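You operate a simulated robot arm through the tools that you are given. There is no shell and no other tool.

You are at the controls of a simulated robot arm. One attempt, no reset.

## Task
Peg both green marks in one pull, then stop the motor.
Fine: the marked board rides under the tubes; slide the board carrier to 22.5 cm and open the two middle gates first; the outer gates and the holders stay.

It is judged by the outcome, as a careful person would: the job done as asked, and still so three seconds after it is handed in. It fails if anything else is knocked over, pushed out of place, dropped, spilled or broken.

## Robot
A 6-joint arm with a two-finger gripper, fixed in place. Base frame: the origin is on the floor under the middle of its stand, x ahead of it, y to its left, z up. Lengths are in mm, angles in degrees, forces in N, time in s.
It reaches about 1572 mm from its shoulder. Its first joint turns from -166.0 to 166.0 degrees. Payload 2.45 kg.
The tool frame sits at the grasp point between the pads (the TCP): z along the fingers, y along the line on which they close. The tips reach 20 mm beyond it. The gripper opens to 140 mm; its body begins 168 mm behind the TCP.
Orientation is that of the tool frame in the base frame, as [roll, pitch, yaw] about the fixed x, y, z axes, in that order (R = Rz(yaw) Ry(pitch) Rx(roll)). With the fingers straight down and closing along the base's y, the tool's x points along the base's -x, its y along +y and its z along -z.

## Interface
- The arm moves only by the tool nudge_tool. Its argument "motion" is a list that holds one entry, the list of rows, each a list of 7 numbers: the gripper command, from -1 (shut) to 1 (fully open), values between in proportion, then the shift along the tool's x, y, z in mm, then the turn, a rotation vector about the tool's x, y, z in degrees. In form: [[[fingers, dx, dy, dz, wx, wy, wz], ...]]. A call has 1 to 20 rows; each row shifts and turns the commanded pose from where the row before left it, along the tool's axes as they then stand. A row lasts 0.2 s, in which the tool goes at most 50 mm and 8.6 degrees; a call with a longer step from one row to the next is refused whole, and so is a gripper value outside its range. Where a pose cannot be reached the arm comes as near as it can. A force on the tool above 90 N (or 10 N above the force at the start of the call, whichever is more), or a blocked arm, ends the call early, and 0.2 s more pass. Each finger travels about 45 mm/s and halts on what it meets, pressing with about 30 N; the grip force reading is that of the motor and also rises with nothing between the fingers. The clock runs only during rows and for 0.2 s after the last one: add rows that do not move to give the fingers time. The reply holds the time, the measured pose of the TCP, the force on the tool along the base axes, the opening and the grip force, in the units named above and with some noise, with the torque about the TCP (base axes, N m) and any sound that the robot's microphone picked up.
- Cameras (640 x 400 px; columns grow to the right, rows downward): "scene" is fixed at [222, -648.4, 1613.3]; the picture's right is [0.72, -0.69, 0.00], its down [-0.18, -0.19, -0.97] and it looks along [0.67, 0.70, -0.26] (base axes); focal length 352 px, centre (320, 200). "wrist" rides on the gripper at [78, 11, -209] in the tool frame; the picture's right is [-0.14, 0.99, 0.00], its down [-0.92, -0.13, -0.37] and it looks along [-0.37, -0.05, 0.93] (tool axes); focal length 280 px, centre (320, 200). There is no depth. A picture from a camera that has moved, and an enlarged one, comes with that camera's place and axes in the base frame and with its lens.
- grab_frame(camera): a new picture of that camera. No time passes.
- zoom(camera, box): a new picture of the part [left, top, right, bottom] of that camera's present view, enlarged. No time passes.
- hand_in(): hands the job in; it is judged then, once.

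Nothing tells you positions but the pictures and the camera data. Unless the task says otherwise, let go and move clear before handing in.

The tools are called after "Request:" as name(argument=value, ...) on one line, values as JSON. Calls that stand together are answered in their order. nudge_tool: Moves the arm, as the interface text tells. Its arguments: {"type":"object","properties":{"motion":{"type":"array","items":{"type":"array","items":{"type":"array","items":{"type":"number"}}}}},"required":["motion"]} The other tools are called the same way: grab_frame (camera) takes a picture; zoom (camera, box) takes an enlarged picture of a part of a camera's view; hand_in () hands the job in.

At the start:

```text
clock: 0.0
tool_pos: [543.9, 157.3, 1521.6]
tcp_rot: [179.9, 0.0, -180.0]
ft_force: [0.5, -0.2, -0.5]
moment: [0.0, 0.01, 0.0]
finger_gap: 139.8
gripper_force: 0.0
```

scene: 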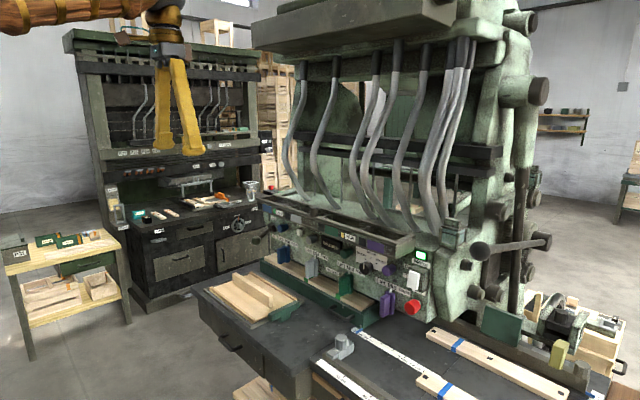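
wrist: 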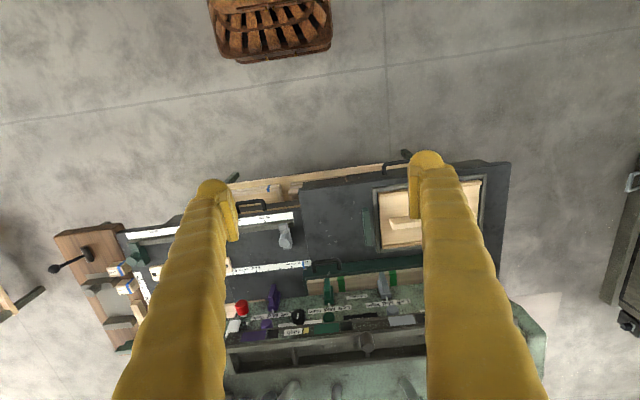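

I see a green peg-driving machine with tubes, a control panel with gates and labels, and a bench with rulers and boards. I'll zoom in to read the labels before moving.

Request:
zoom(camera="scene", box=[250, 180, 450, 330])

Request:
zoom(camera="scene", box=[190, 250, 400, 400])

Request:
zoom(camera="scene", box=[400, 230, 640, 400])

Request:
zoom(camera="wrist", box=[50, 150, 350, 400])

Request:
zoom(camera="wrist", box=[220, 150, 540, 400])

Request:
zoom(camera="scene", box=[80, 150, 280, 300])

```text
2.67 times, centred on (350, 255) of scene
camera zoom: at [222.0, -648.4, 1613.3], right [0.72, -0.69, 0.0], down [-0.18, -0.19, -0.97], along [0.67, 0.7, -0.26], focal length 939 px, centre (240, 53)
```

zoom: 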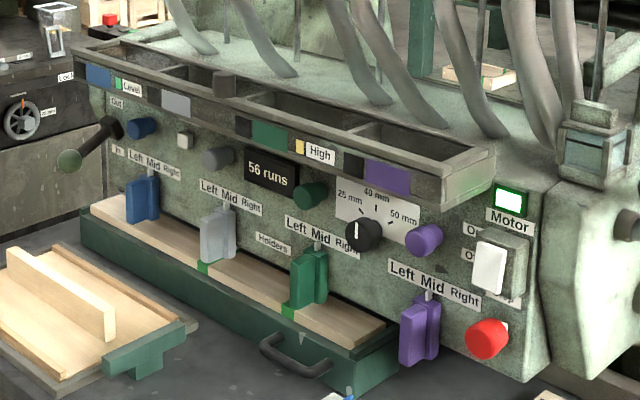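

```text
2.67 times, centred on (295, 325) of scene
camera zoom: at [222.0, -648.4, 1613.3], right [0.72, -0.69, 0.0], down [-0.18, -0.19, -0.97], along [0.67, 0.7, -0.26], focal length 939 px, centre (387, -133)
```

zoom: 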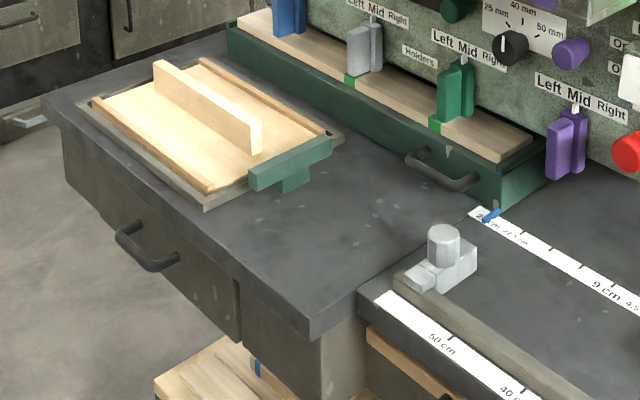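

```text
2.35 times, centred on (520, 315) of scene
camera zoom: at [222.0, -648.4, 1613.3], right [0.72, -0.69, 0.0], down [-0.18, -0.19, -0.97], along [0.67, 0.7, -0.26], focal length 828 px, centre (-151, -71)
```

zoom: 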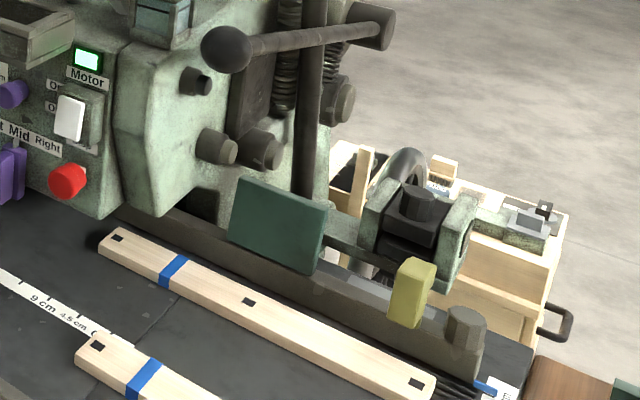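

```text
1.60 times, centred on (200, 275) of wrist
camera zoom: at [465.0, 167.8, 1730.0], right [0.14, 0.99, 0.0], down [0.92, -0.13, 0.37], along [0.37, -0.05, -0.93], focal length 449 px, centre (512, 80)
```

zoom: 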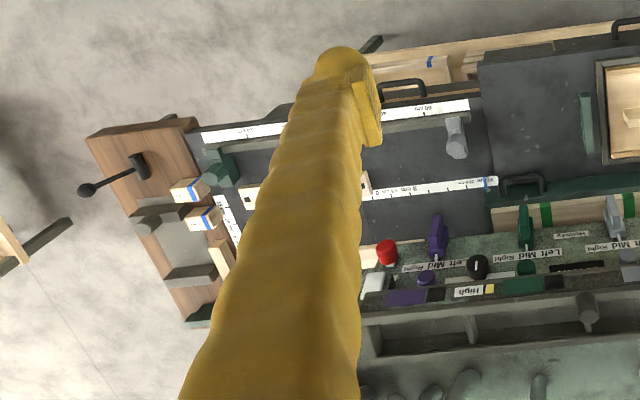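

```text
1.60 times, centred on (380, 275) of wrist
camera zoom: at [465.0, 167.8, 1730.0], right [0.14, 0.99, 0.0], down [0.92, -0.13, 0.37], along [0.37, -0.05, -0.93], focal length 449 px, centre (224, 80)
```

zoom: 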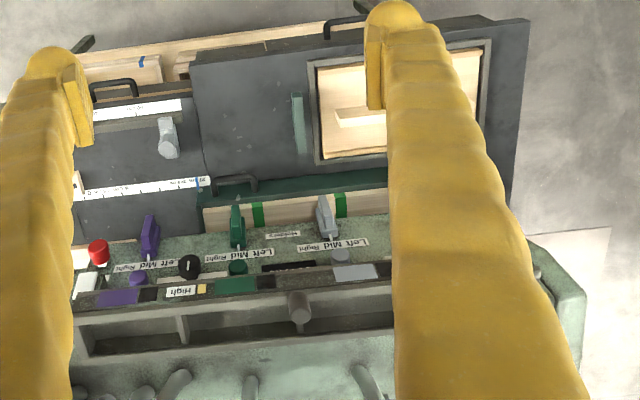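

```text
2.67 times, centred on (180, 225) of scene
camera zoom: at [222.0, -648.4, 1613.3], right [0.72, -0.69, 0.0], down [-0.18, -0.19, -0.97], along [0.67, 0.7, -0.26], focal length 939 px, centre (693, 133)
```

zoom: 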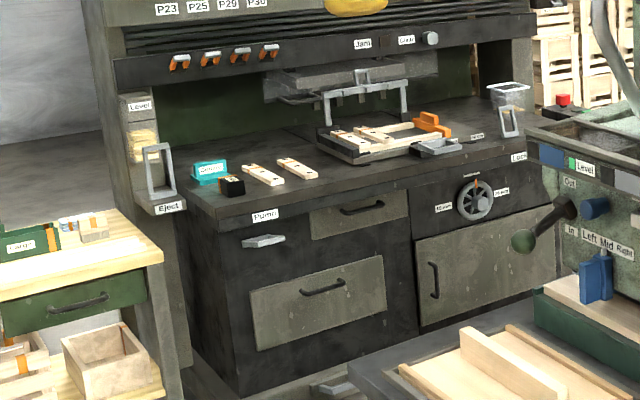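

The machine panel faces the robot at around x≈1080 mm. The colored tabs, knobs and plates need a closer look, so I'm zooming tighter before moving anything.

Request:
zoom(camera="scene", box=[255, 195, 335, 245])

Request:
zoom(camera="scene", box=[325, 215, 405, 265])

Request:
zoom(camera="scene", box=[370, 240, 450, 290])

Request:
zoom(camera="scene", box=[340, 270, 436, 330])

Request:
zoom(camera="scene", box=[260, 240, 356, 300])

Request:
zoom(camera="scene", box=[320, 310, 448, 390])

Request:
zoom(camera="scene", box=[430, 200, 590, 300])

Request:
zoom(camera="scene", box=[512, 320, 640, 400])

```text
8.00 times, centred on (295, 220) of scene
camera zoom: at [222.0, -648.4, 1613.3], right [0.72, -0.69, 0.0], down [-0.18, -0.19, -0.97], along [0.67, 0.7, -0.26], focal length 2816 px, centre (520, 40)
```

zoom: 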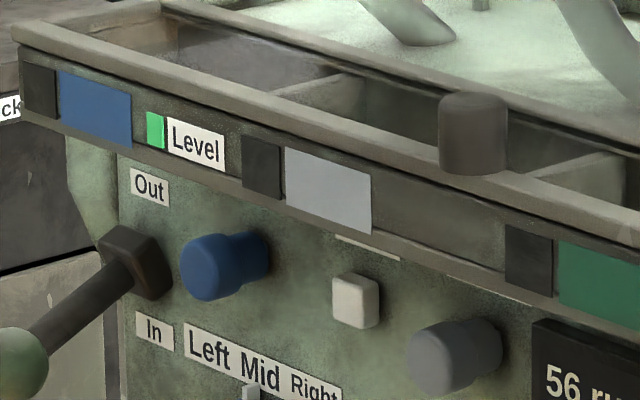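

```text
8.00 times, centred on (365, 240) of scene
camera zoom: at [222.0, -648.4, 1613.3], right [0.72, -0.69, 0.0], down [-0.18, -0.19, -0.97], along [0.67, 0.7, -0.26], focal length 2816 px, centre (-40, -120)
```

zoom: 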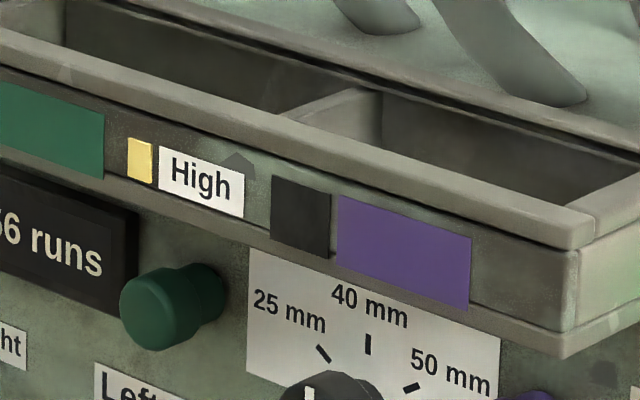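

```text
8.00 times, centred on (410, 265) of scene
camera zoom: at [222.0, -648.4, 1613.3], right [0.72, -0.69, 0.0], down [-0.18, -0.19, -0.97], along [0.67, 0.7, -0.26], focal length 2816 px, centre (-400, -320)
```

zoom: 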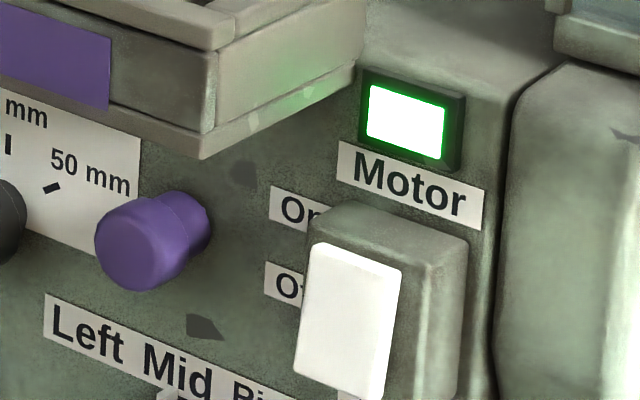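

```text
6.67 times, centred on (388, 300) of scene
camera zoom: at [222.0, -648.4, 1613.3], right [0.72, -0.69, 0.0], down [-0.18, -0.19, -0.97], along [0.67, 0.7, -0.26], focal length 2346 px, centre (-133, -467)
```

zoom: 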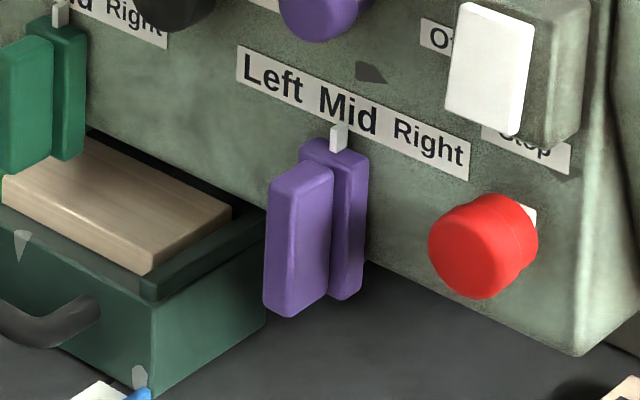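

```text
6.67 times, centred on (308, 270) of scene
camera zoom: at [222.0, -648.4, 1613.3], right [0.72, -0.69, 0.0], down [-0.18, -0.19, -0.97], along [0.67, 0.7, -0.26], focal length 2346 px, centre (400, -267)
```

zoom: 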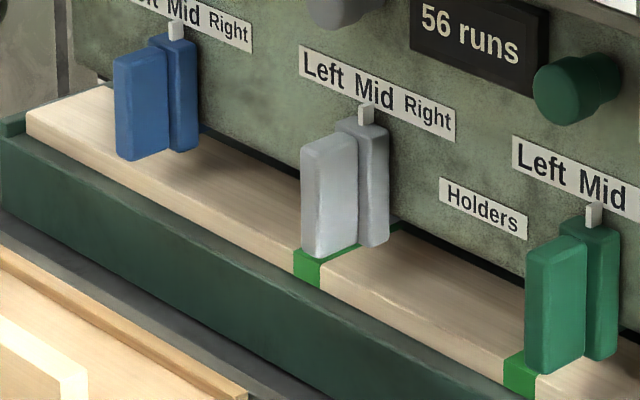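

```text
5.00 times, centred on (384, 350) of scene
camera zoom: at [222.0, -648.4, 1613.3], right [0.72, -0.69, 0.0], down [-0.18, -0.19, -0.97], along [0.67, 0.7, -0.26], focal length 1760 px, centre (0, -550)
```

zoom: 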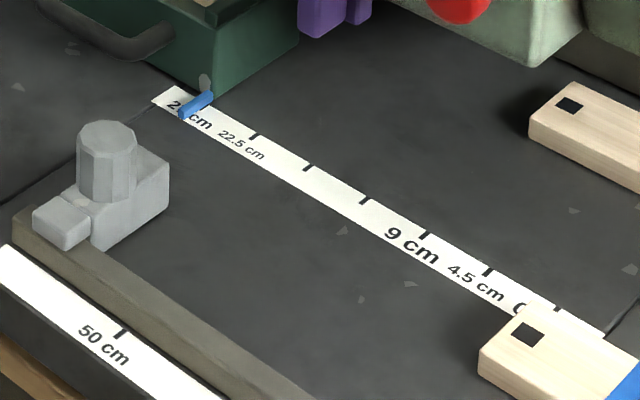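

```text
4.00 times, centred on (510, 250) of scene
camera zoom: at [222.0, -648.4, 1613.3], right [0.72, -0.69, 0.0], down [-0.18, -0.19, -0.97], along [0.67, 0.7, -0.26], focal length 1408 px, centre (-440, 0)
```

zoom: 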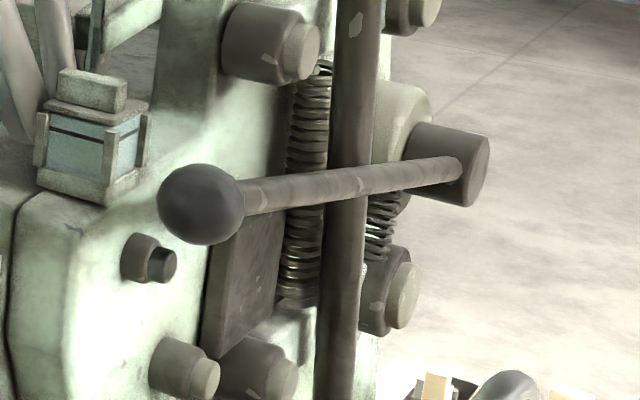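

```text
5.00 times, centred on (576, 360) of scene
camera zoom: at [222.0, -648.4, 1613.3], right [0.72, -0.69, 0.0], down [-0.18, -0.19, -0.97], along [0.67, 0.7, -0.26], focal length 1760 px, centre (-960, -600)
```

zoom: 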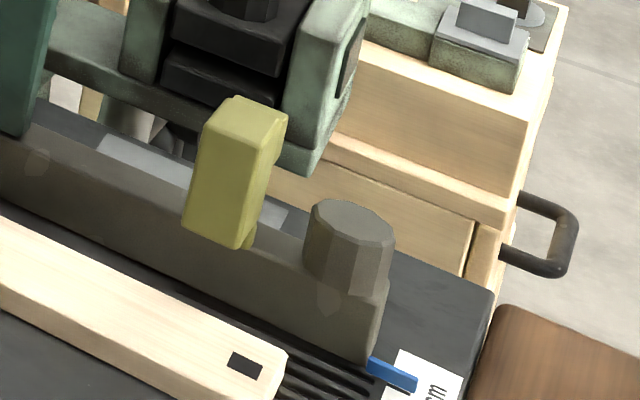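

The ruler under the carrier has ticks every 4.5 cm and the carrier's blue pointer sits near 27, so it needs about 45 mm of travel toward -y. I'm moving the wrist camera to a frontal view of the panel, well clear of the machine.

Request:
nudge_tool(motion=[[[1, -20, 0, 34, 0, 0, 0], [1, -20, 0, 34, 0, 0, 0], [1, -20, 0, 34, 0, 0, 0], [1, -20, 0, 34, 0, 0, 0], [1, -20, 0, 34, 0, 0, 0], [1, -20, 0, 34, 0, 0, 0], [1, -20, 0, 34, 0, 0, 0], [1, -20, 0, 34, 0, 0, 0], [1, 0, 0, 0, 0, -8.5, 0], [1, 0, 0, 0, 0, -8.5, 0], [1, 0, 0, 0, 0, -8.5, 0], [1, 0, 0, 0, 0, -8.5, 0], [1, 0, 0, 0, 0, -8.5, 0], [1, 0, 0, 0, 0, -8.5, 0], [1, 0, 0, 0, 0, -8.5, 0]]])

```text
clock: 3.2
tool_pos: [702.5, 157.9, 1245.8]
tcp_rot: [178.7, 59.1, 178.5]
ft_force: [1.3, 0.1, 2.3]
moment: [-0.02, 0.3, 0.06]
finger_gap: 140.0
gripper_force: 0.1
```

Request:
grab_frame(camera="wrist")

Request:
grab_frame(camera="scene")

```text
taken
camera wrist: at [482.3, 169.0, 1287.2], right [0.08, 0.99, 0.13], down [0.16, -0.14, 0.98], along [0.98, -0.05, -0.17], focal length 280 px, centre (320, 200)
```

wrist: 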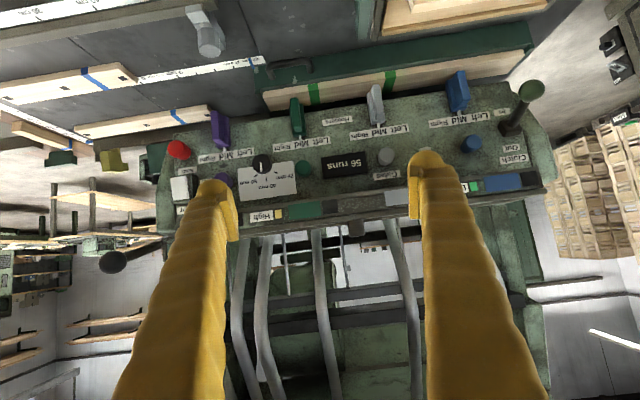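

```text
taken
```

scene: 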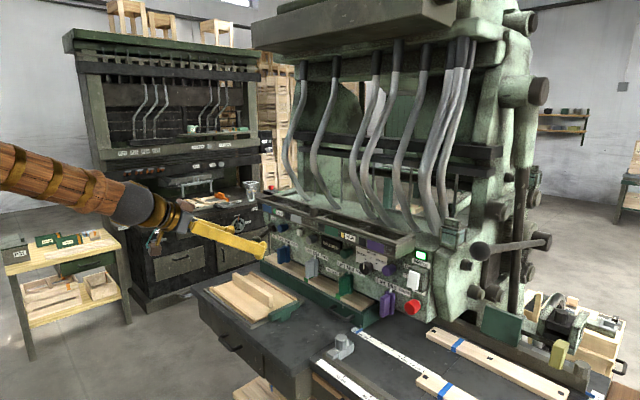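

Now I have a frontal (inverted) view of the panel. I'll zoom in for the labels: there's a "Clutch" lever, a counter display, and small labels I need to read.

Request:
zoom(camera="wrist", box=[400, 70, 560, 200])

Request:
zoom(camera="wrist", box=[280, 80, 420, 220])

Request:
zoom(camera="wrist", box=[160, 100, 320, 220])

Request:
zoom(camera="wrist", box=[130, 30, 330, 130])

Request:
zoom(camera="wrist", box=[40, 180, 240, 300])

```text
3.08 times, centred on (480, 135) of wrist
camera zoom: at [482.3, 169.0, 1287.2], right [0.08, 0.99, 0.13], down [0.16, -0.14, 0.98], along [0.98, -0.05, -0.17], focal length 863 px, centre (-172, 400)
```

zoom: 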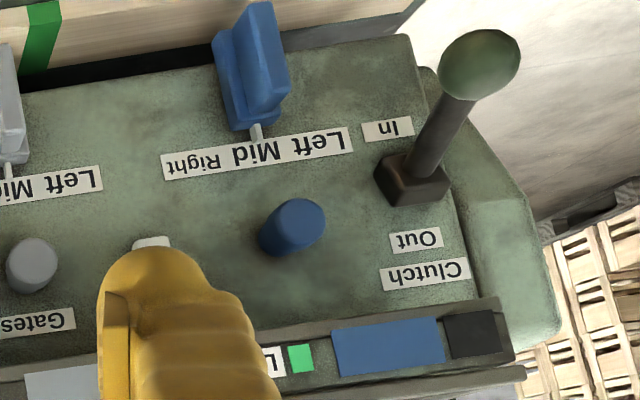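

```text
2.86 times, centred on (350, 150) of wrist
camera zoom: at [482.3, 169.0, 1287.2], right [0.08, 0.99, 0.13], down [0.16, -0.14, 0.98], along [0.98, -0.05, -0.17], focal length 801 px, centre (234, 343)
```

zoom: 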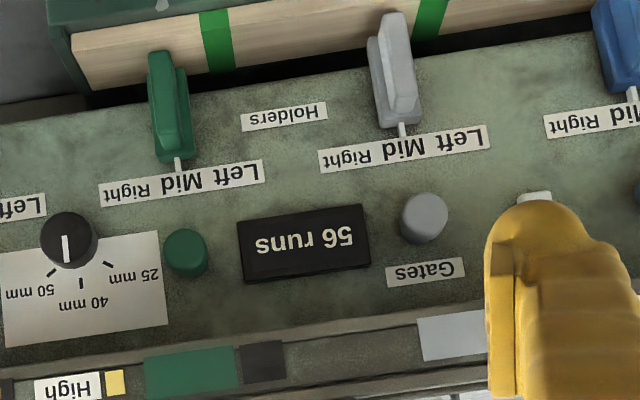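

```text
3.33 times, centred on (240, 160) of wrist
camera zoom: at [482.3, 169.0, 1287.2], right [0.08, 0.99, 0.13], down [0.16, -0.14, 0.98], along [0.98, -0.05, -0.17], focal length 935 px, centre (587, 333)
```

zoom: 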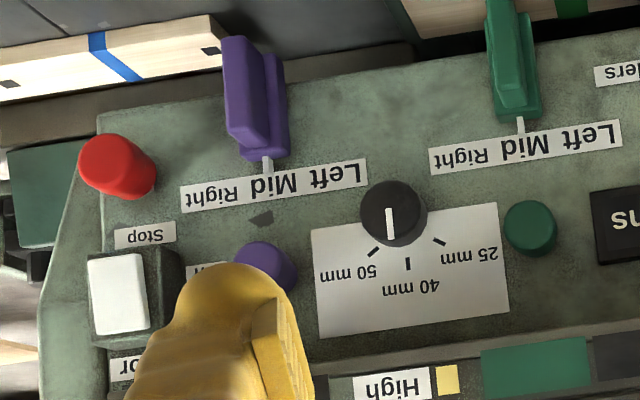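

```text
3.20 times, centred on (230, 80) of wrist
camera zoom: at [482.3, 169.0, 1287.2], right [0.08, 0.99, 0.13], down [0.16, -0.14, 0.98], along [0.98, -0.05, -0.17], focal length 897 px, centre (608, 584)
```

zoom: 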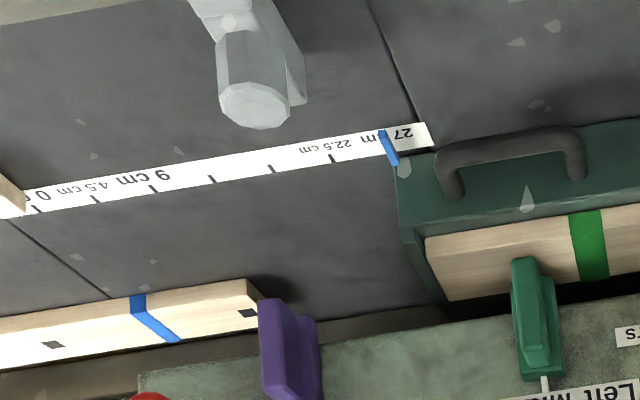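

```text
3.20 times, centred on (140, 240) of wrist
camera zoom: at [482.3, 169.0, 1287.2], right [0.08, 0.99, 0.13], down [0.16, -0.14, 0.98], along [0.98, -0.05, -0.17], focal length 897 px, centre (896, 72)
```

zoom: 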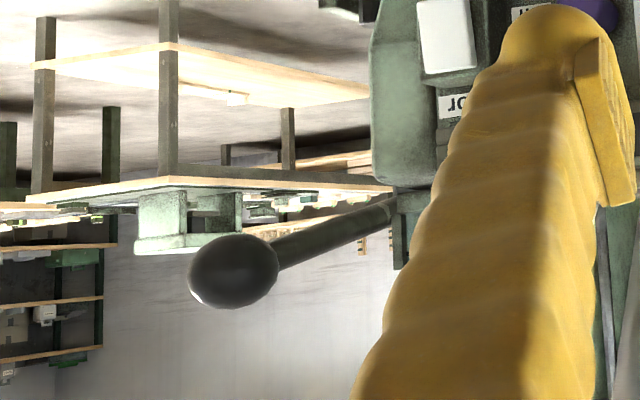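

Labels read: round colored knobs = "Gates", colored tabs = "Holders", left lever = "Clutch" (Out/In), rocker = "Motor" On/Off, red = "Stop". I need to learn how the gate knobs move, so I'm zooming in on them closely.

Request:
zoom(camera="scene", box=[324, 232, 348, 247])

Request:
zoom(camera="scene", box=[336, 244, 360, 259])

Request:
zoom(camera="wrist", box=[290, 130, 410, 205])

Request:
zoom(camera="scene", box=[380, 262, 420, 287])

Request:
zoom(camera="scene", box=[255, 210, 295, 255])

```text
16.00 times, centred on (336, 240) of scene
camera zoom: at [222.0, -648.4, 1613.3], right [0.72, -0.69, 0.0], down [-0.18, -0.19, -0.97], along [0.67, 0.7, -0.26], focal length 5632 px, centre (64, -432)
```

zoom: 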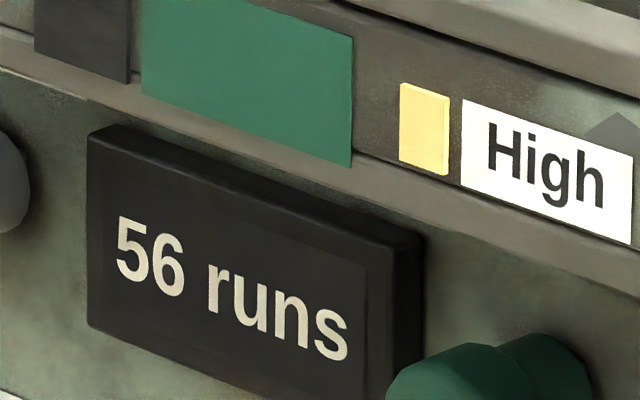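

```text
16.00 times, centred on (348, 252) of scene
camera zoom: at [222.0, -648.4, 1613.3], right [0.72, -0.69, 0.0], down [-0.18, -0.19, -0.97], along [0.67, 0.7, -0.26], focal length 5632 px, centre (-128, -624)
```

zoom: 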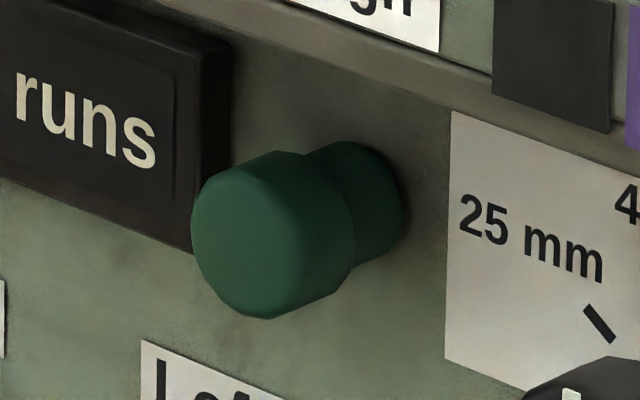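

```text
5.33 times, centred on (350, 168) of wrist
camera zoom: at [482.3, 169.0, 1287.2], right [0.08, 0.99, 0.13], down [0.16, -0.14, 0.98], along [0.98, -0.05, -0.17], focal length 1495 px, centre (160, 373)
```

zoom: 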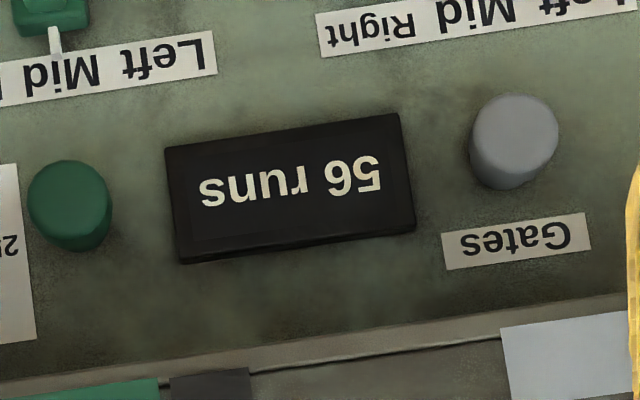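

```text
16.00 times, centred on (400, 274) of scene
camera zoom: at [222.0, -648.4, 1613.3], right [0.72, -0.69, 0.0], down [-0.18, -0.19, -0.97], along [0.67, 0.7, -0.26], focal length 5632 px, centre (-960, -992)
```

zoom: 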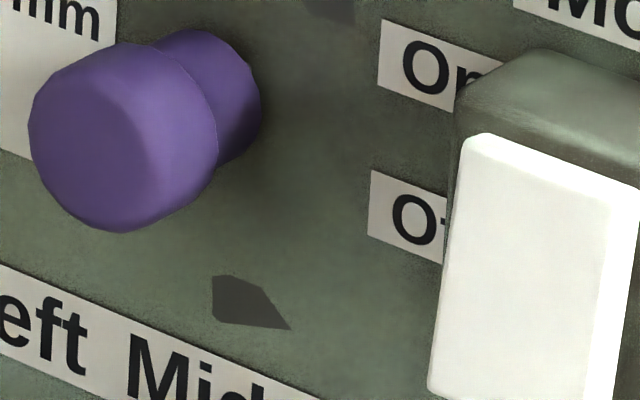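

```text
8.89 times, centred on (275, 232) of scene
camera zoom: at [222.0, -648.4, 1613.3], right [0.72, -0.69, 0.0], down [-0.18, -0.19, -0.97], along [0.67, 0.7, -0.26], focal length 3129 px, centre (720, -89)
```

zoom: 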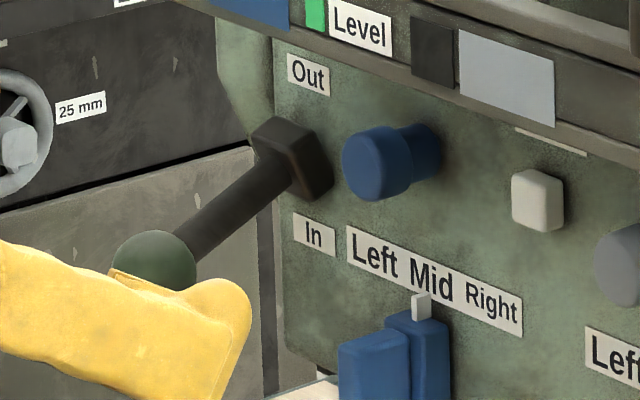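

The gate knobs are mushroom pull-knobs, all four in the same (closed) position. Next I'm locating the carrier, its handle and its pointer precisely from both cameras.

Request:
zoom(camera="scene", box=[328, 296, 376, 341])

Request:
zoom(camera="wrist", box=[240, 45, 320, 95])

Request:
zoom(camera="wrist", box=[250, 20, 410, 120])

Request:
zoom(camera="wrist", box=[400, 10, 560, 120])

```text
8.89 times, centred on (352, 318) of scene
camera zoom: at [222.0, -648.4, 1613.3], right [0.72, -0.69, 0.0], down [-0.18, -0.19, -0.97], along [0.67, 0.7, -0.26], focal length 3129 px, centre (36, -853)
```

zoom: 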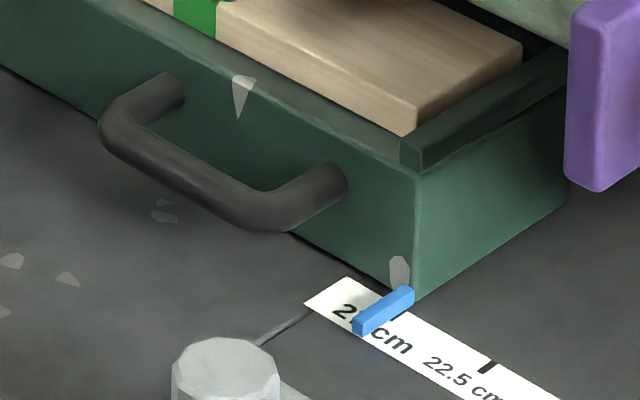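

```text
8.00 times, centred on (280, 70) of wrist
camera zoom: at [482.3, 169.0, 1287.2], right [0.08, 0.99, 0.13], down [0.16, -0.14, 0.98], along [0.98, -0.05, -0.17], focal length 2243 px, centre (640, 1240)
```

zoom: 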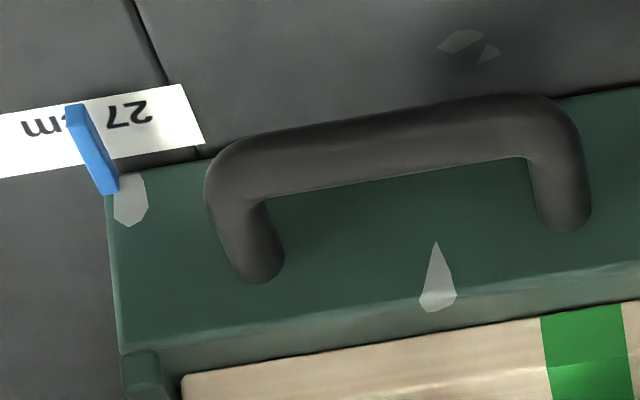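

```text
4.00 times, centred on (330, 70) of wrist
camera zoom: at [482.3, 169.0, 1287.2], right [0.08, 0.99, 0.13], down [0.16, -0.14, 0.98], along [0.98, -0.05, -0.17], focal length 1122 px, centre (280, 720)
```

zoom: 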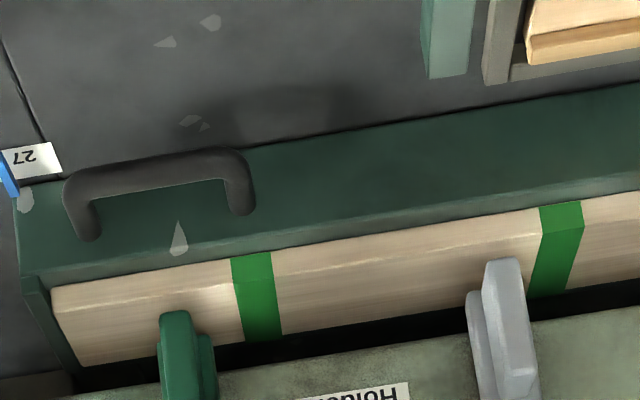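

```text
3.64 times, centred on (480, 65) of wrist
camera zoom: at [482.3, 169.0, 1287.2], right [0.08, 0.99, 0.13], down [0.16, -0.14, 0.98], along [0.98, -0.05, -0.17], focal length 1020 px, centre (-262, 691)
```

zoom: 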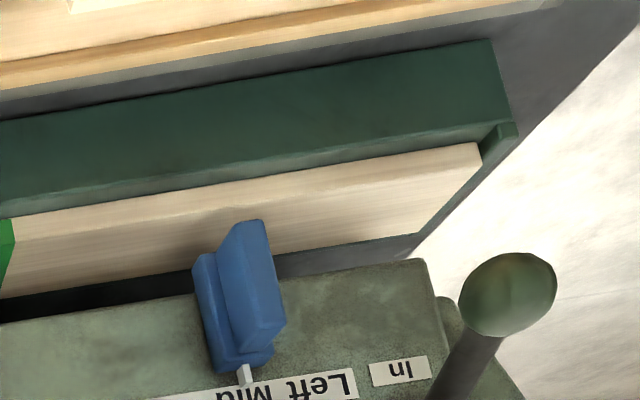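

The carrier's blue pointer reads 27 cm, and its bail handle spans about y 66–156 at x≈1040, z≈880. I plan to straddle it with the open fingers and slide it 45 mm toward -y, so I'm moving to a hover pose in front of the handle, tilted 45° to stay clear of the tabs and hopper.

Request:
nudge_tool(motion=[[[1, 0, 0, 0, 0, 7.25, 0], [1, 0, 0, 0, 0, 7.25, 0], [1, 2.2, -4.7, 39.7, 0, 0, 0], [1, 2.2, -4.7, 39.7, 0, 0, 0], [1, 2.2, -4.7, 39.7, 0, 0, 0], [1, 2.2, -4.7, 39.7, 0, 0, 0], [1, 2.2, -4.7, 39.7, 0, 0, 0], [1, 2.2, -4.7, 39.7, 0, 0, 0], [1, 2.2, -4.7, 39.7, 0, 0, 0], [1, 2.2, -4.7, 39.7, 0, 0, 0], [1, 0, 0, 0, 0, 0, 0]]])

```text
clock: 5.6
tool_pos: [915.4, 117.8, 1013.2]
tcp_rot: [-180.0, 44.9, -180.0]
ft_force: [-0.1, 0.6, 1.5]
moment: [-0.03, -0.03, -0.01]
finger_gap: 139.9
gripper_force: 0.0
```

Request:
grab_frame(camera="wrist")

Request:
grab_frame(camera="scene")

```text
taken
camera wrist: at [711.9, 129.1, 1105.2], right [0.1, 0.99, 0.1], down [0.39, -0.13, 0.91], along [0.92, -0.05, -0.4], focal length 280 px, centre (320, 200)
```

wrist: 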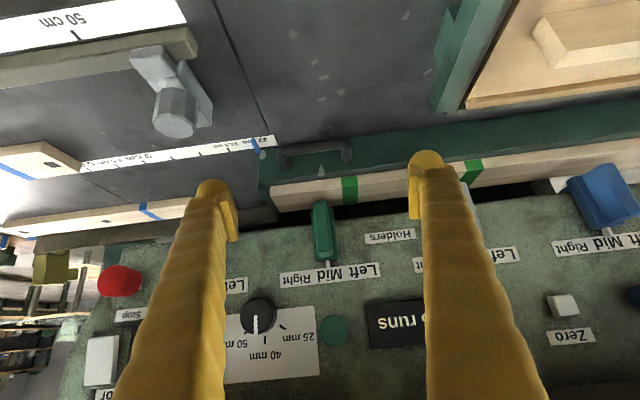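

```text
taken
```

scene: 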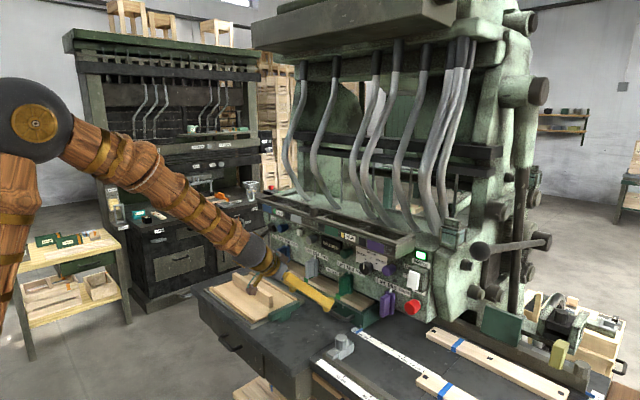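

The wrist view confirms the handle bar near [1039, 112, 885], and the white button is the counter "Zero". I'll zoom in on the handle and nearby clearance before closing in.

Request:
zoom(camera="wrist", box=[220, 110, 380, 210])

Request:
zoom(camera="scene", box=[280, 250, 400, 340])

```text
4.00 times, centred on (300, 160) of wrist
camera zoom: at [711.9, 129.1, 1105.2], right [0.1, 0.99, 0.1], down [0.39, -0.13, 0.91], along [0.92, -0.05, -0.4], focal length 1122 px, centre (400, 360)
```

zoom: 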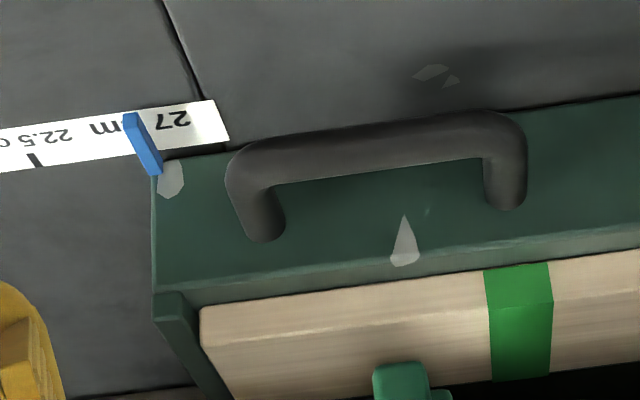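

```text
4.44 times, centred on (340, 295) of scene
camera zoom: at [222.0, -648.4, 1613.3], right [0.72, -0.69, 0.0], down [-0.18, -0.19, -0.97], along [0.67, 0.7, -0.26], focal length 1564 px, centre (231, -222)
```

zoom: 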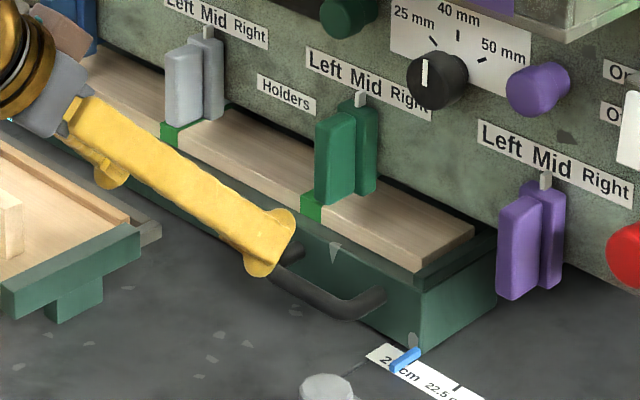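

The handle is about 103 mm wide, centred at y≈111, so the open gripper can straddle it. I'm approaching most of the way and then checking.

Request:
nudge_tool(motion=[[[1, 0.4, -1.7, 32, 0, 0, 0], [1, 0.4, -1.7, 32, 0, 0, 0], [1, 0.4, -1.7, 32, 0, 0, 0], [1, 0.4, -1.7, 32, 0, 0, 0], [1, 0, 0, 0, 0, 0, 0]]])

Request:
grab_frame(camera="wrist")

Request:
zoom(camera="scene", box=[280, 250, 400, 340])

```text
clock: 6.8
tool_pos: [1008.0, 112.6, 919.9]
tcp_rot: [-180.0, 44.9, 180.0]
ft_force: [-0.1, -0.2, 0.0]
moment: [0.05, 0.03, 0.0]
finger_gap: 139.9
gripper_force: 0.0
```

```text
taken
camera wrist: at [803.9, 123.9, 1012.5], right [0.1, 0.99, 0.1], down [0.39, -0.13, 0.91], along [0.92, -0.05, -0.4], focal length 280 px, centre (320, 200)
```

wrist: 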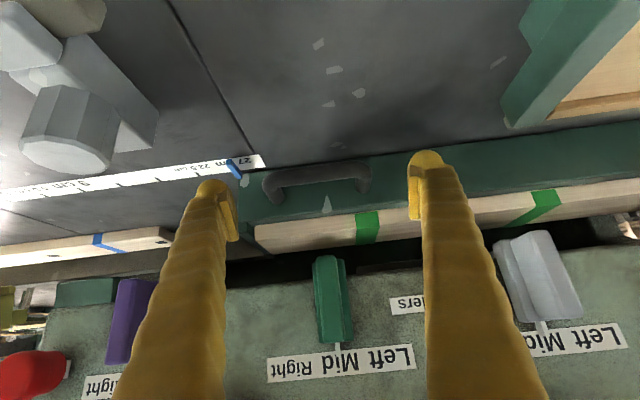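

```text
4.44 times, centred on (340, 295) of scene
camera zoom: at [222.0, -648.4, 1613.3], right [0.72, -0.69, 0.0], down [-0.18, -0.19, -0.97], along [0.67, 0.7, -0.26], focal length 1564 px, centre (231, -222)
```

zoom: 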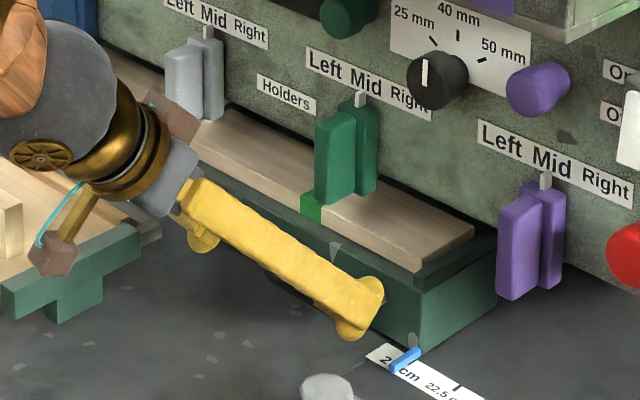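

The handle is centred between the fingers. I'm moving the last 36 mm in, then closing on the outer sides of the handle.

Request:
nudge_tool(motion=[[[1, 0, -0.8, 18, 0, 0, 0], [1, 0, -0.8, 18, 0, 0, 0], [1, 0, 0, 0, 0, 0, 0], [0.35, 0, 0, 0, 0, 0, 0], [0.35, 0, 0, 0, 0, 0, 0], [0.35, 0, 0, 0, 0, 0, 0], [0.35, 0, 0, 0, 0, 0, 0]]])

Request:
grab_frame(camera="wrist")

Request:
zoom(camera="scene", box=[280, 250, 400, 340])

```text
clock: 8.4
tool_pos: [1031.9, 111.0, 895.5]
tcp_rot: [-180.0, 44.9, -180.0]
ft_force: [-2.1, -10.6, 0.7]
moment: [-0.35, 0.04, -0.24]
finger_gap: 102.6
gripper_force: 39.0
```

```text
taken
camera wrist: at [828.4, 121.2, 987.9], right [0.1, 0.99, 0.1], down [0.39, -0.13, 0.91], along [0.92, -0.05, -0.4], focal length 280 px, centre (320, 200)
```

wrist: 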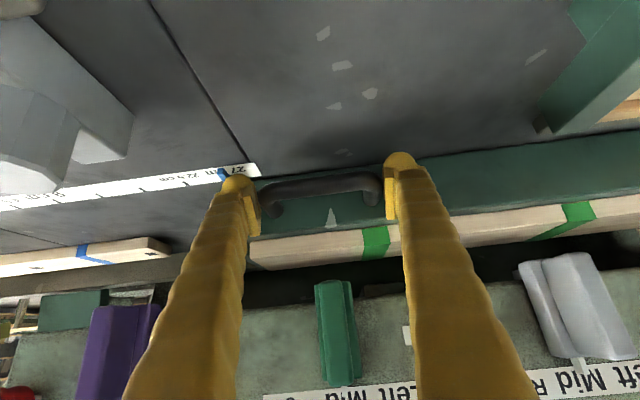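

```text
4.44 times, centred on (340, 295) of scene
camera zoom: at [222.0, -648.4, 1613.3], right [0.72, -0.69, 0.0], down [-0.18, -0.19, -0.97], along [0.67, 0.7, -0.26], focal length 1564 px, centre (231, -222)
```

zoom: 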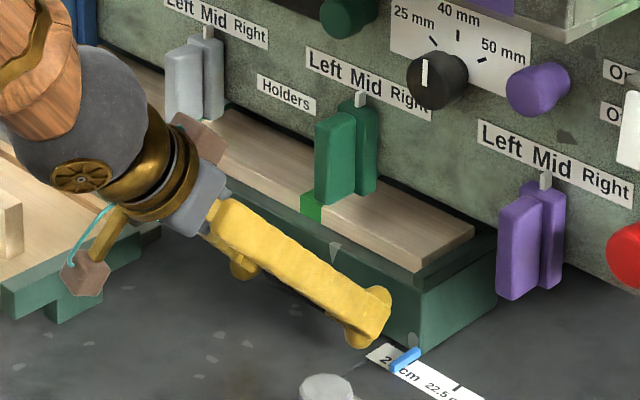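

I have the handle with a 102.6 mm gap, so the fingers are seated on both legs. Sliding the carrier slowly 40 mm toward -y, then I'll read the pointer.

Request:
nudge_tool(motion=[[[0.35, 0, -5, 0, 0, 0, 0], [0.35, 0, -5, 0, 0, 0, 0], [0.35, 0, -5, 0, 0, 0, 0], [0.35, 0, -5, 0, 0, 0, 0], [0.35, 0, -5, 0, 0, 0, 0], [0.35, 0, -5, 0, 0, 0, 0], [0.35, 0, -5, 0, 0, 0, 0], [0.35, 0, -5, 0, 0, 0, 0], [0.35, 0, 0, 0, 0, 0, 0]]])

Request:
zoom(camera="scene", box=[340, 310, 404, 350])

Request:
zoom(camera="wrist", box=[160, 140, 288, 220])

```text
clock: 10.4
tool_pos: [1031.7, 69.4, 895.6]
tcp_rot: [180.0, 45.0, 180.0]
ft_force: [10.4, -3.5, 15.8]
moment: [-0.38, -0.34, -0.14]
finger_gap: 102.5
gripper_force: 45.0
```

```text
10.00 times, centred on (372, 330) of scene
camera zoom: at [222.0, -648.4, 1613.3], right [0.72, -0.69, 0.0], down [-0.18, -0.19, -0.97], along [0.67, 0.7, -0.26], focal length 3520 px, centre (-200, -1100)
```

zoom: 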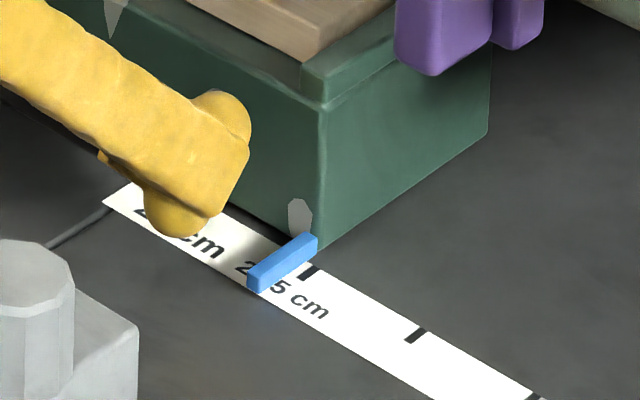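

```text
5.00 times, centred on (224, 180) of wrist
camera zoom: at [827.9, 81.1, 987.6], right [0.1, 0.99, 0.1], down [0.39, -0.13, 0.91], along [0.92, -0.05, -0.4], focal length 1402 px, centre (800, 300)
```

zoom: 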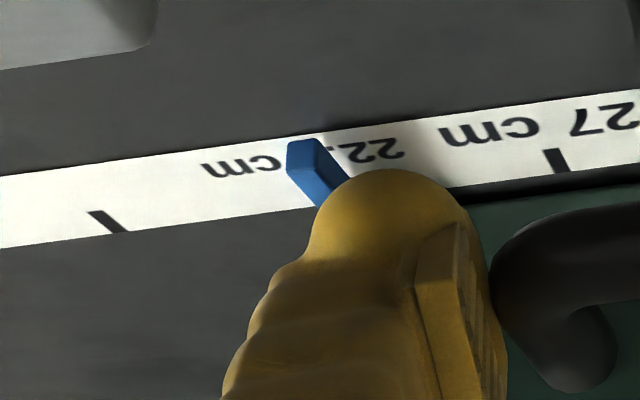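

The pointer has moved to just short of the 22.5 tick (about 41.6 mm of travel so far). Nudging the remaining 3.4 mm and re-reading.

Request:
nudge_tool(motion=[[[0.35, 0, -1.7, 0, 0, 0, 0], [0.35, 0, -1.7, 0, 0, 0, 0], [0.35, 0, 0, 0, 0, 0, 0]]])

Request:
zoom(camera="scene", box=[350, 318, 398, 348])

Request:
zoom(camera="wrist", box=[160, 140, 288, 220])

```text
clock: 11.2
tool_pos: [1032.5, 67.4, 896.1]
tcp_rot: [-180.0, 45.0, -179.9]
ft_force: [8.1, -1.2, 20.7]
moment: [0.25, -0.17, 0.28]
finger_gap: 102.3
gripper_force: 45.3
```

```text
13.33 times, centred on (374, 333) of scene
camera zoom: at [222.0, -648.4, 1613.3], right [0.72, -0.69, 0.0], down [-0.18, -0.19, -0.97], along [0.67, 0.7, -0.26], focal length 4693 px, centre (-400, -1573)
```

zoom: 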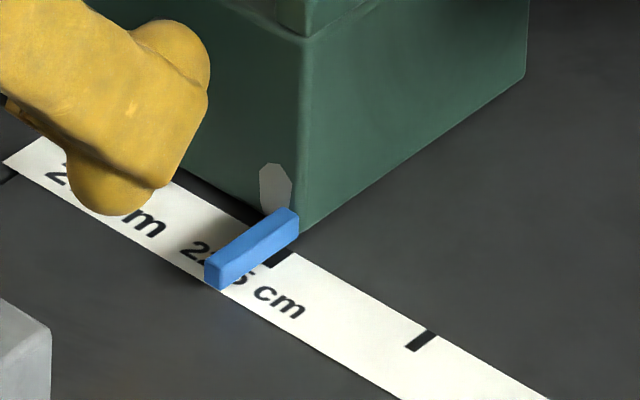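

```text
5.00 times, centred on (224, 180) of wrist
camera zoom: at [827.9, 78.0, 987.8], right [0.1, 0.99, 0.1], down [0.39, -0.13, 0.91], along [0.92, -0.05, -0.4], focal length 1402 px, centre (800, 300)
```

zoom: 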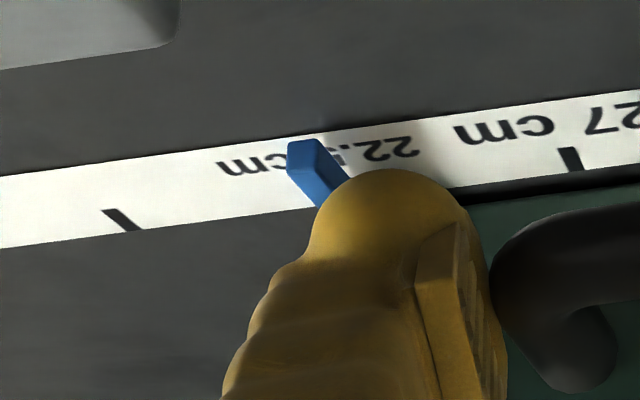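

By encoder the carrier has moved 43.2 mm, and the tick still peeks out on the -y side. One more 1.7 mm nudge, then I'll release to get an unobstructed look.

Request:
nudge_tool(motion=[[[0.35, 0, -1.7, 0, 0, 0, 0], [0.35, 0, 0, 0, 0, 0, 0], [1, 0, 0, 0, 0, 0, 0], [1, 0, 0, 0, 0, 0, 0], [1, 0, 0, 0, 0, 0, 0], [1, 0, 0, 0, 0, 0, 0], [1, 0, 0, -20, 0, 0, 0], [1, 0, 0, -30, 0, 0, 0], [1, 0, 0, -40, 0, 0, 0], [1, 0, 0, -40, 0, 0, 0], [1, 0, 0, 0, 0, 0, 0]]])

Request:
zoom(camera="scene", box=[350, 318, 398, 348])

Request:
zoom(camera="wrist", box=[220, 110, 348, 190])

Request:
grab_frame(camera="wrist")

```text
clock: 13.6
tool_pos: [939.1, 67.3, 988.8]
tcp_rot: [179.9, 45.0, -180.0]
ft_force: [0.1, 0.3, -0.2]
moment: [-0.03, 0.01, 0.03]
finger_gap: 139.9
gripper_force: 0.0
```

```text
13.33 times, centred on (374, 333) of scene
camera zoom: at [222.0, -648.4, 1613.3], right [0.72, -0.69, 0.0], down [-0.18, -0.19, -0.97], along [0.67, 0.7, -0.26], focal length 4693 px, centre (-400, -1573)
```

zoom: 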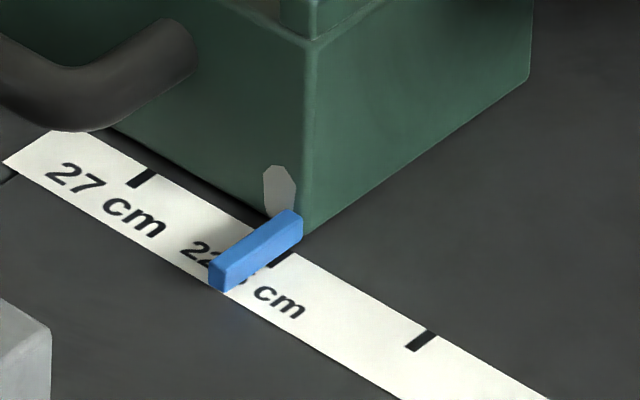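

```text
5.00 times, centred on (284, 150) of wrist
camera zoom: at [735.4, 77.9, 1080.8], right [0.1, 0.99, 0.1], down [0.39, -0.13, 0.91], along [0.92, -0.05, -0.4], focal length 1402 px, centre (500, 450)
```

zoom: 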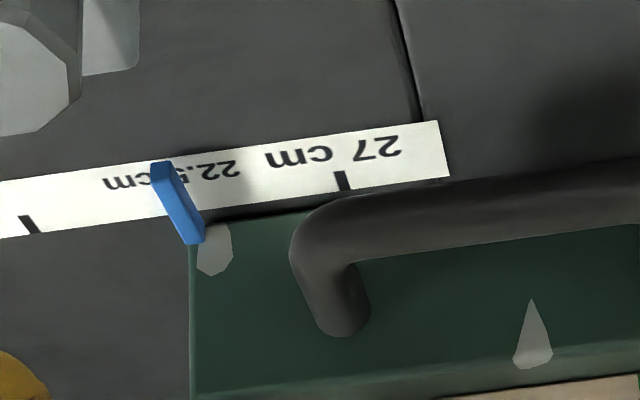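

```text
taken
camera wrist: at [735.4, 77.9, 1080.8], right [0.1, 0.99, 0.1], down [0.39, -0.13, 0.91], along [0.92, -0.05, -0.4], focal length 280 px, centre (320, 200)
```

wrist: 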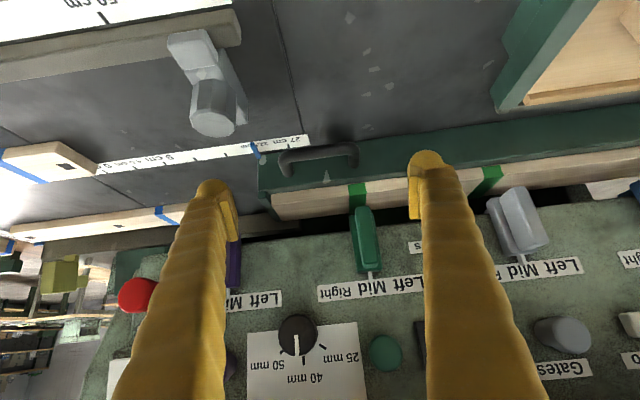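

The carrier is released and the pointer sits on the 22.5 tick to within about a millimetre. I'm zooming tighter for a precise reading.

Request:
zoom(camera="scene", box=[362, 330, 380, 341])

Request:
zoom(camera="wrist", box=[236, 130, 276, 170])

Request:
zoom(camera="wrist", box=[330, 150, 420, 280])

Request:
zoom(camera="scene", box=[290, 245, 370, 305])

```text
16.00 times, centred on (371, 336) of scene
camera zoom: at [222.0, -648.4, 1613.3], right [0.72, -0.69, 0.0], down [-0.18, -0.19, -0.97], along [0.67, 0.7, -0.26], focal length 5632 px, centre (-496, -1968)
```

zoom: 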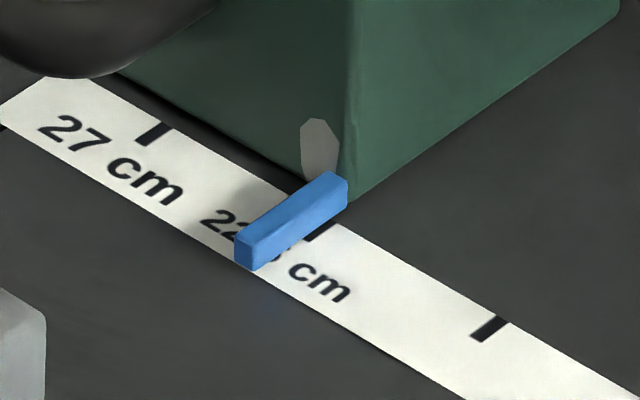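

```text
10.00 times, centred on (256, 150) of wrist
camera zoom: at [735.4, 77.9, 1080.8], right [0.1, 0.99, 0.1], down [0.39, -0.13, 0.91], along [0.92, -0.05, -0.4], focal length 2804 px, centre (960, 700)
```

zoom: 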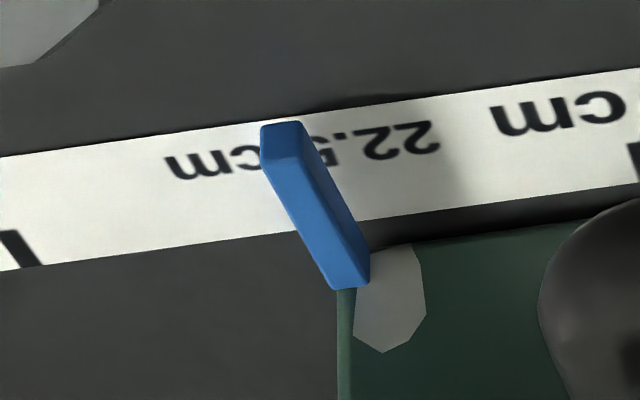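

```text
3.08 times, centred on (375, 215) of wrist
camera zoom: at [735.4, 77.9, 1080.8], right [0.1, 0.99, 0.1], down [0.39, -0.13, 0.91], along [0.92, -0.05, -0.4], focal length 863 px, centre (151, 154)
```

zoom: 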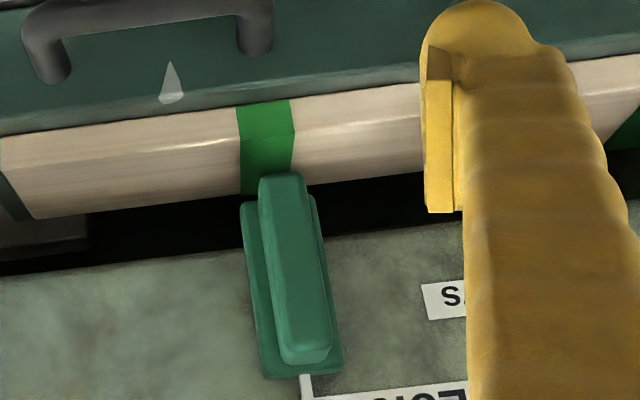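

```text
6.67 times, centred on (330, 275) of scene
camera zoom: at [222.0, -648.4, 1613.3], right [0.72, -0.69, 0.0], down [-0.18, -0.19, -0.97], along [0.67, 0.7, -0.26], focal length 2346 px, centre (253, -300)
```

zoom: 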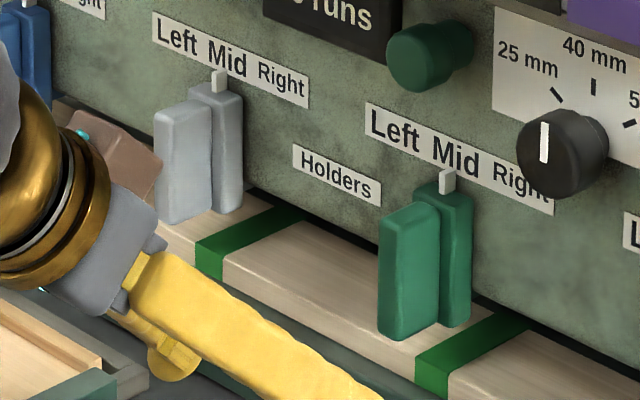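

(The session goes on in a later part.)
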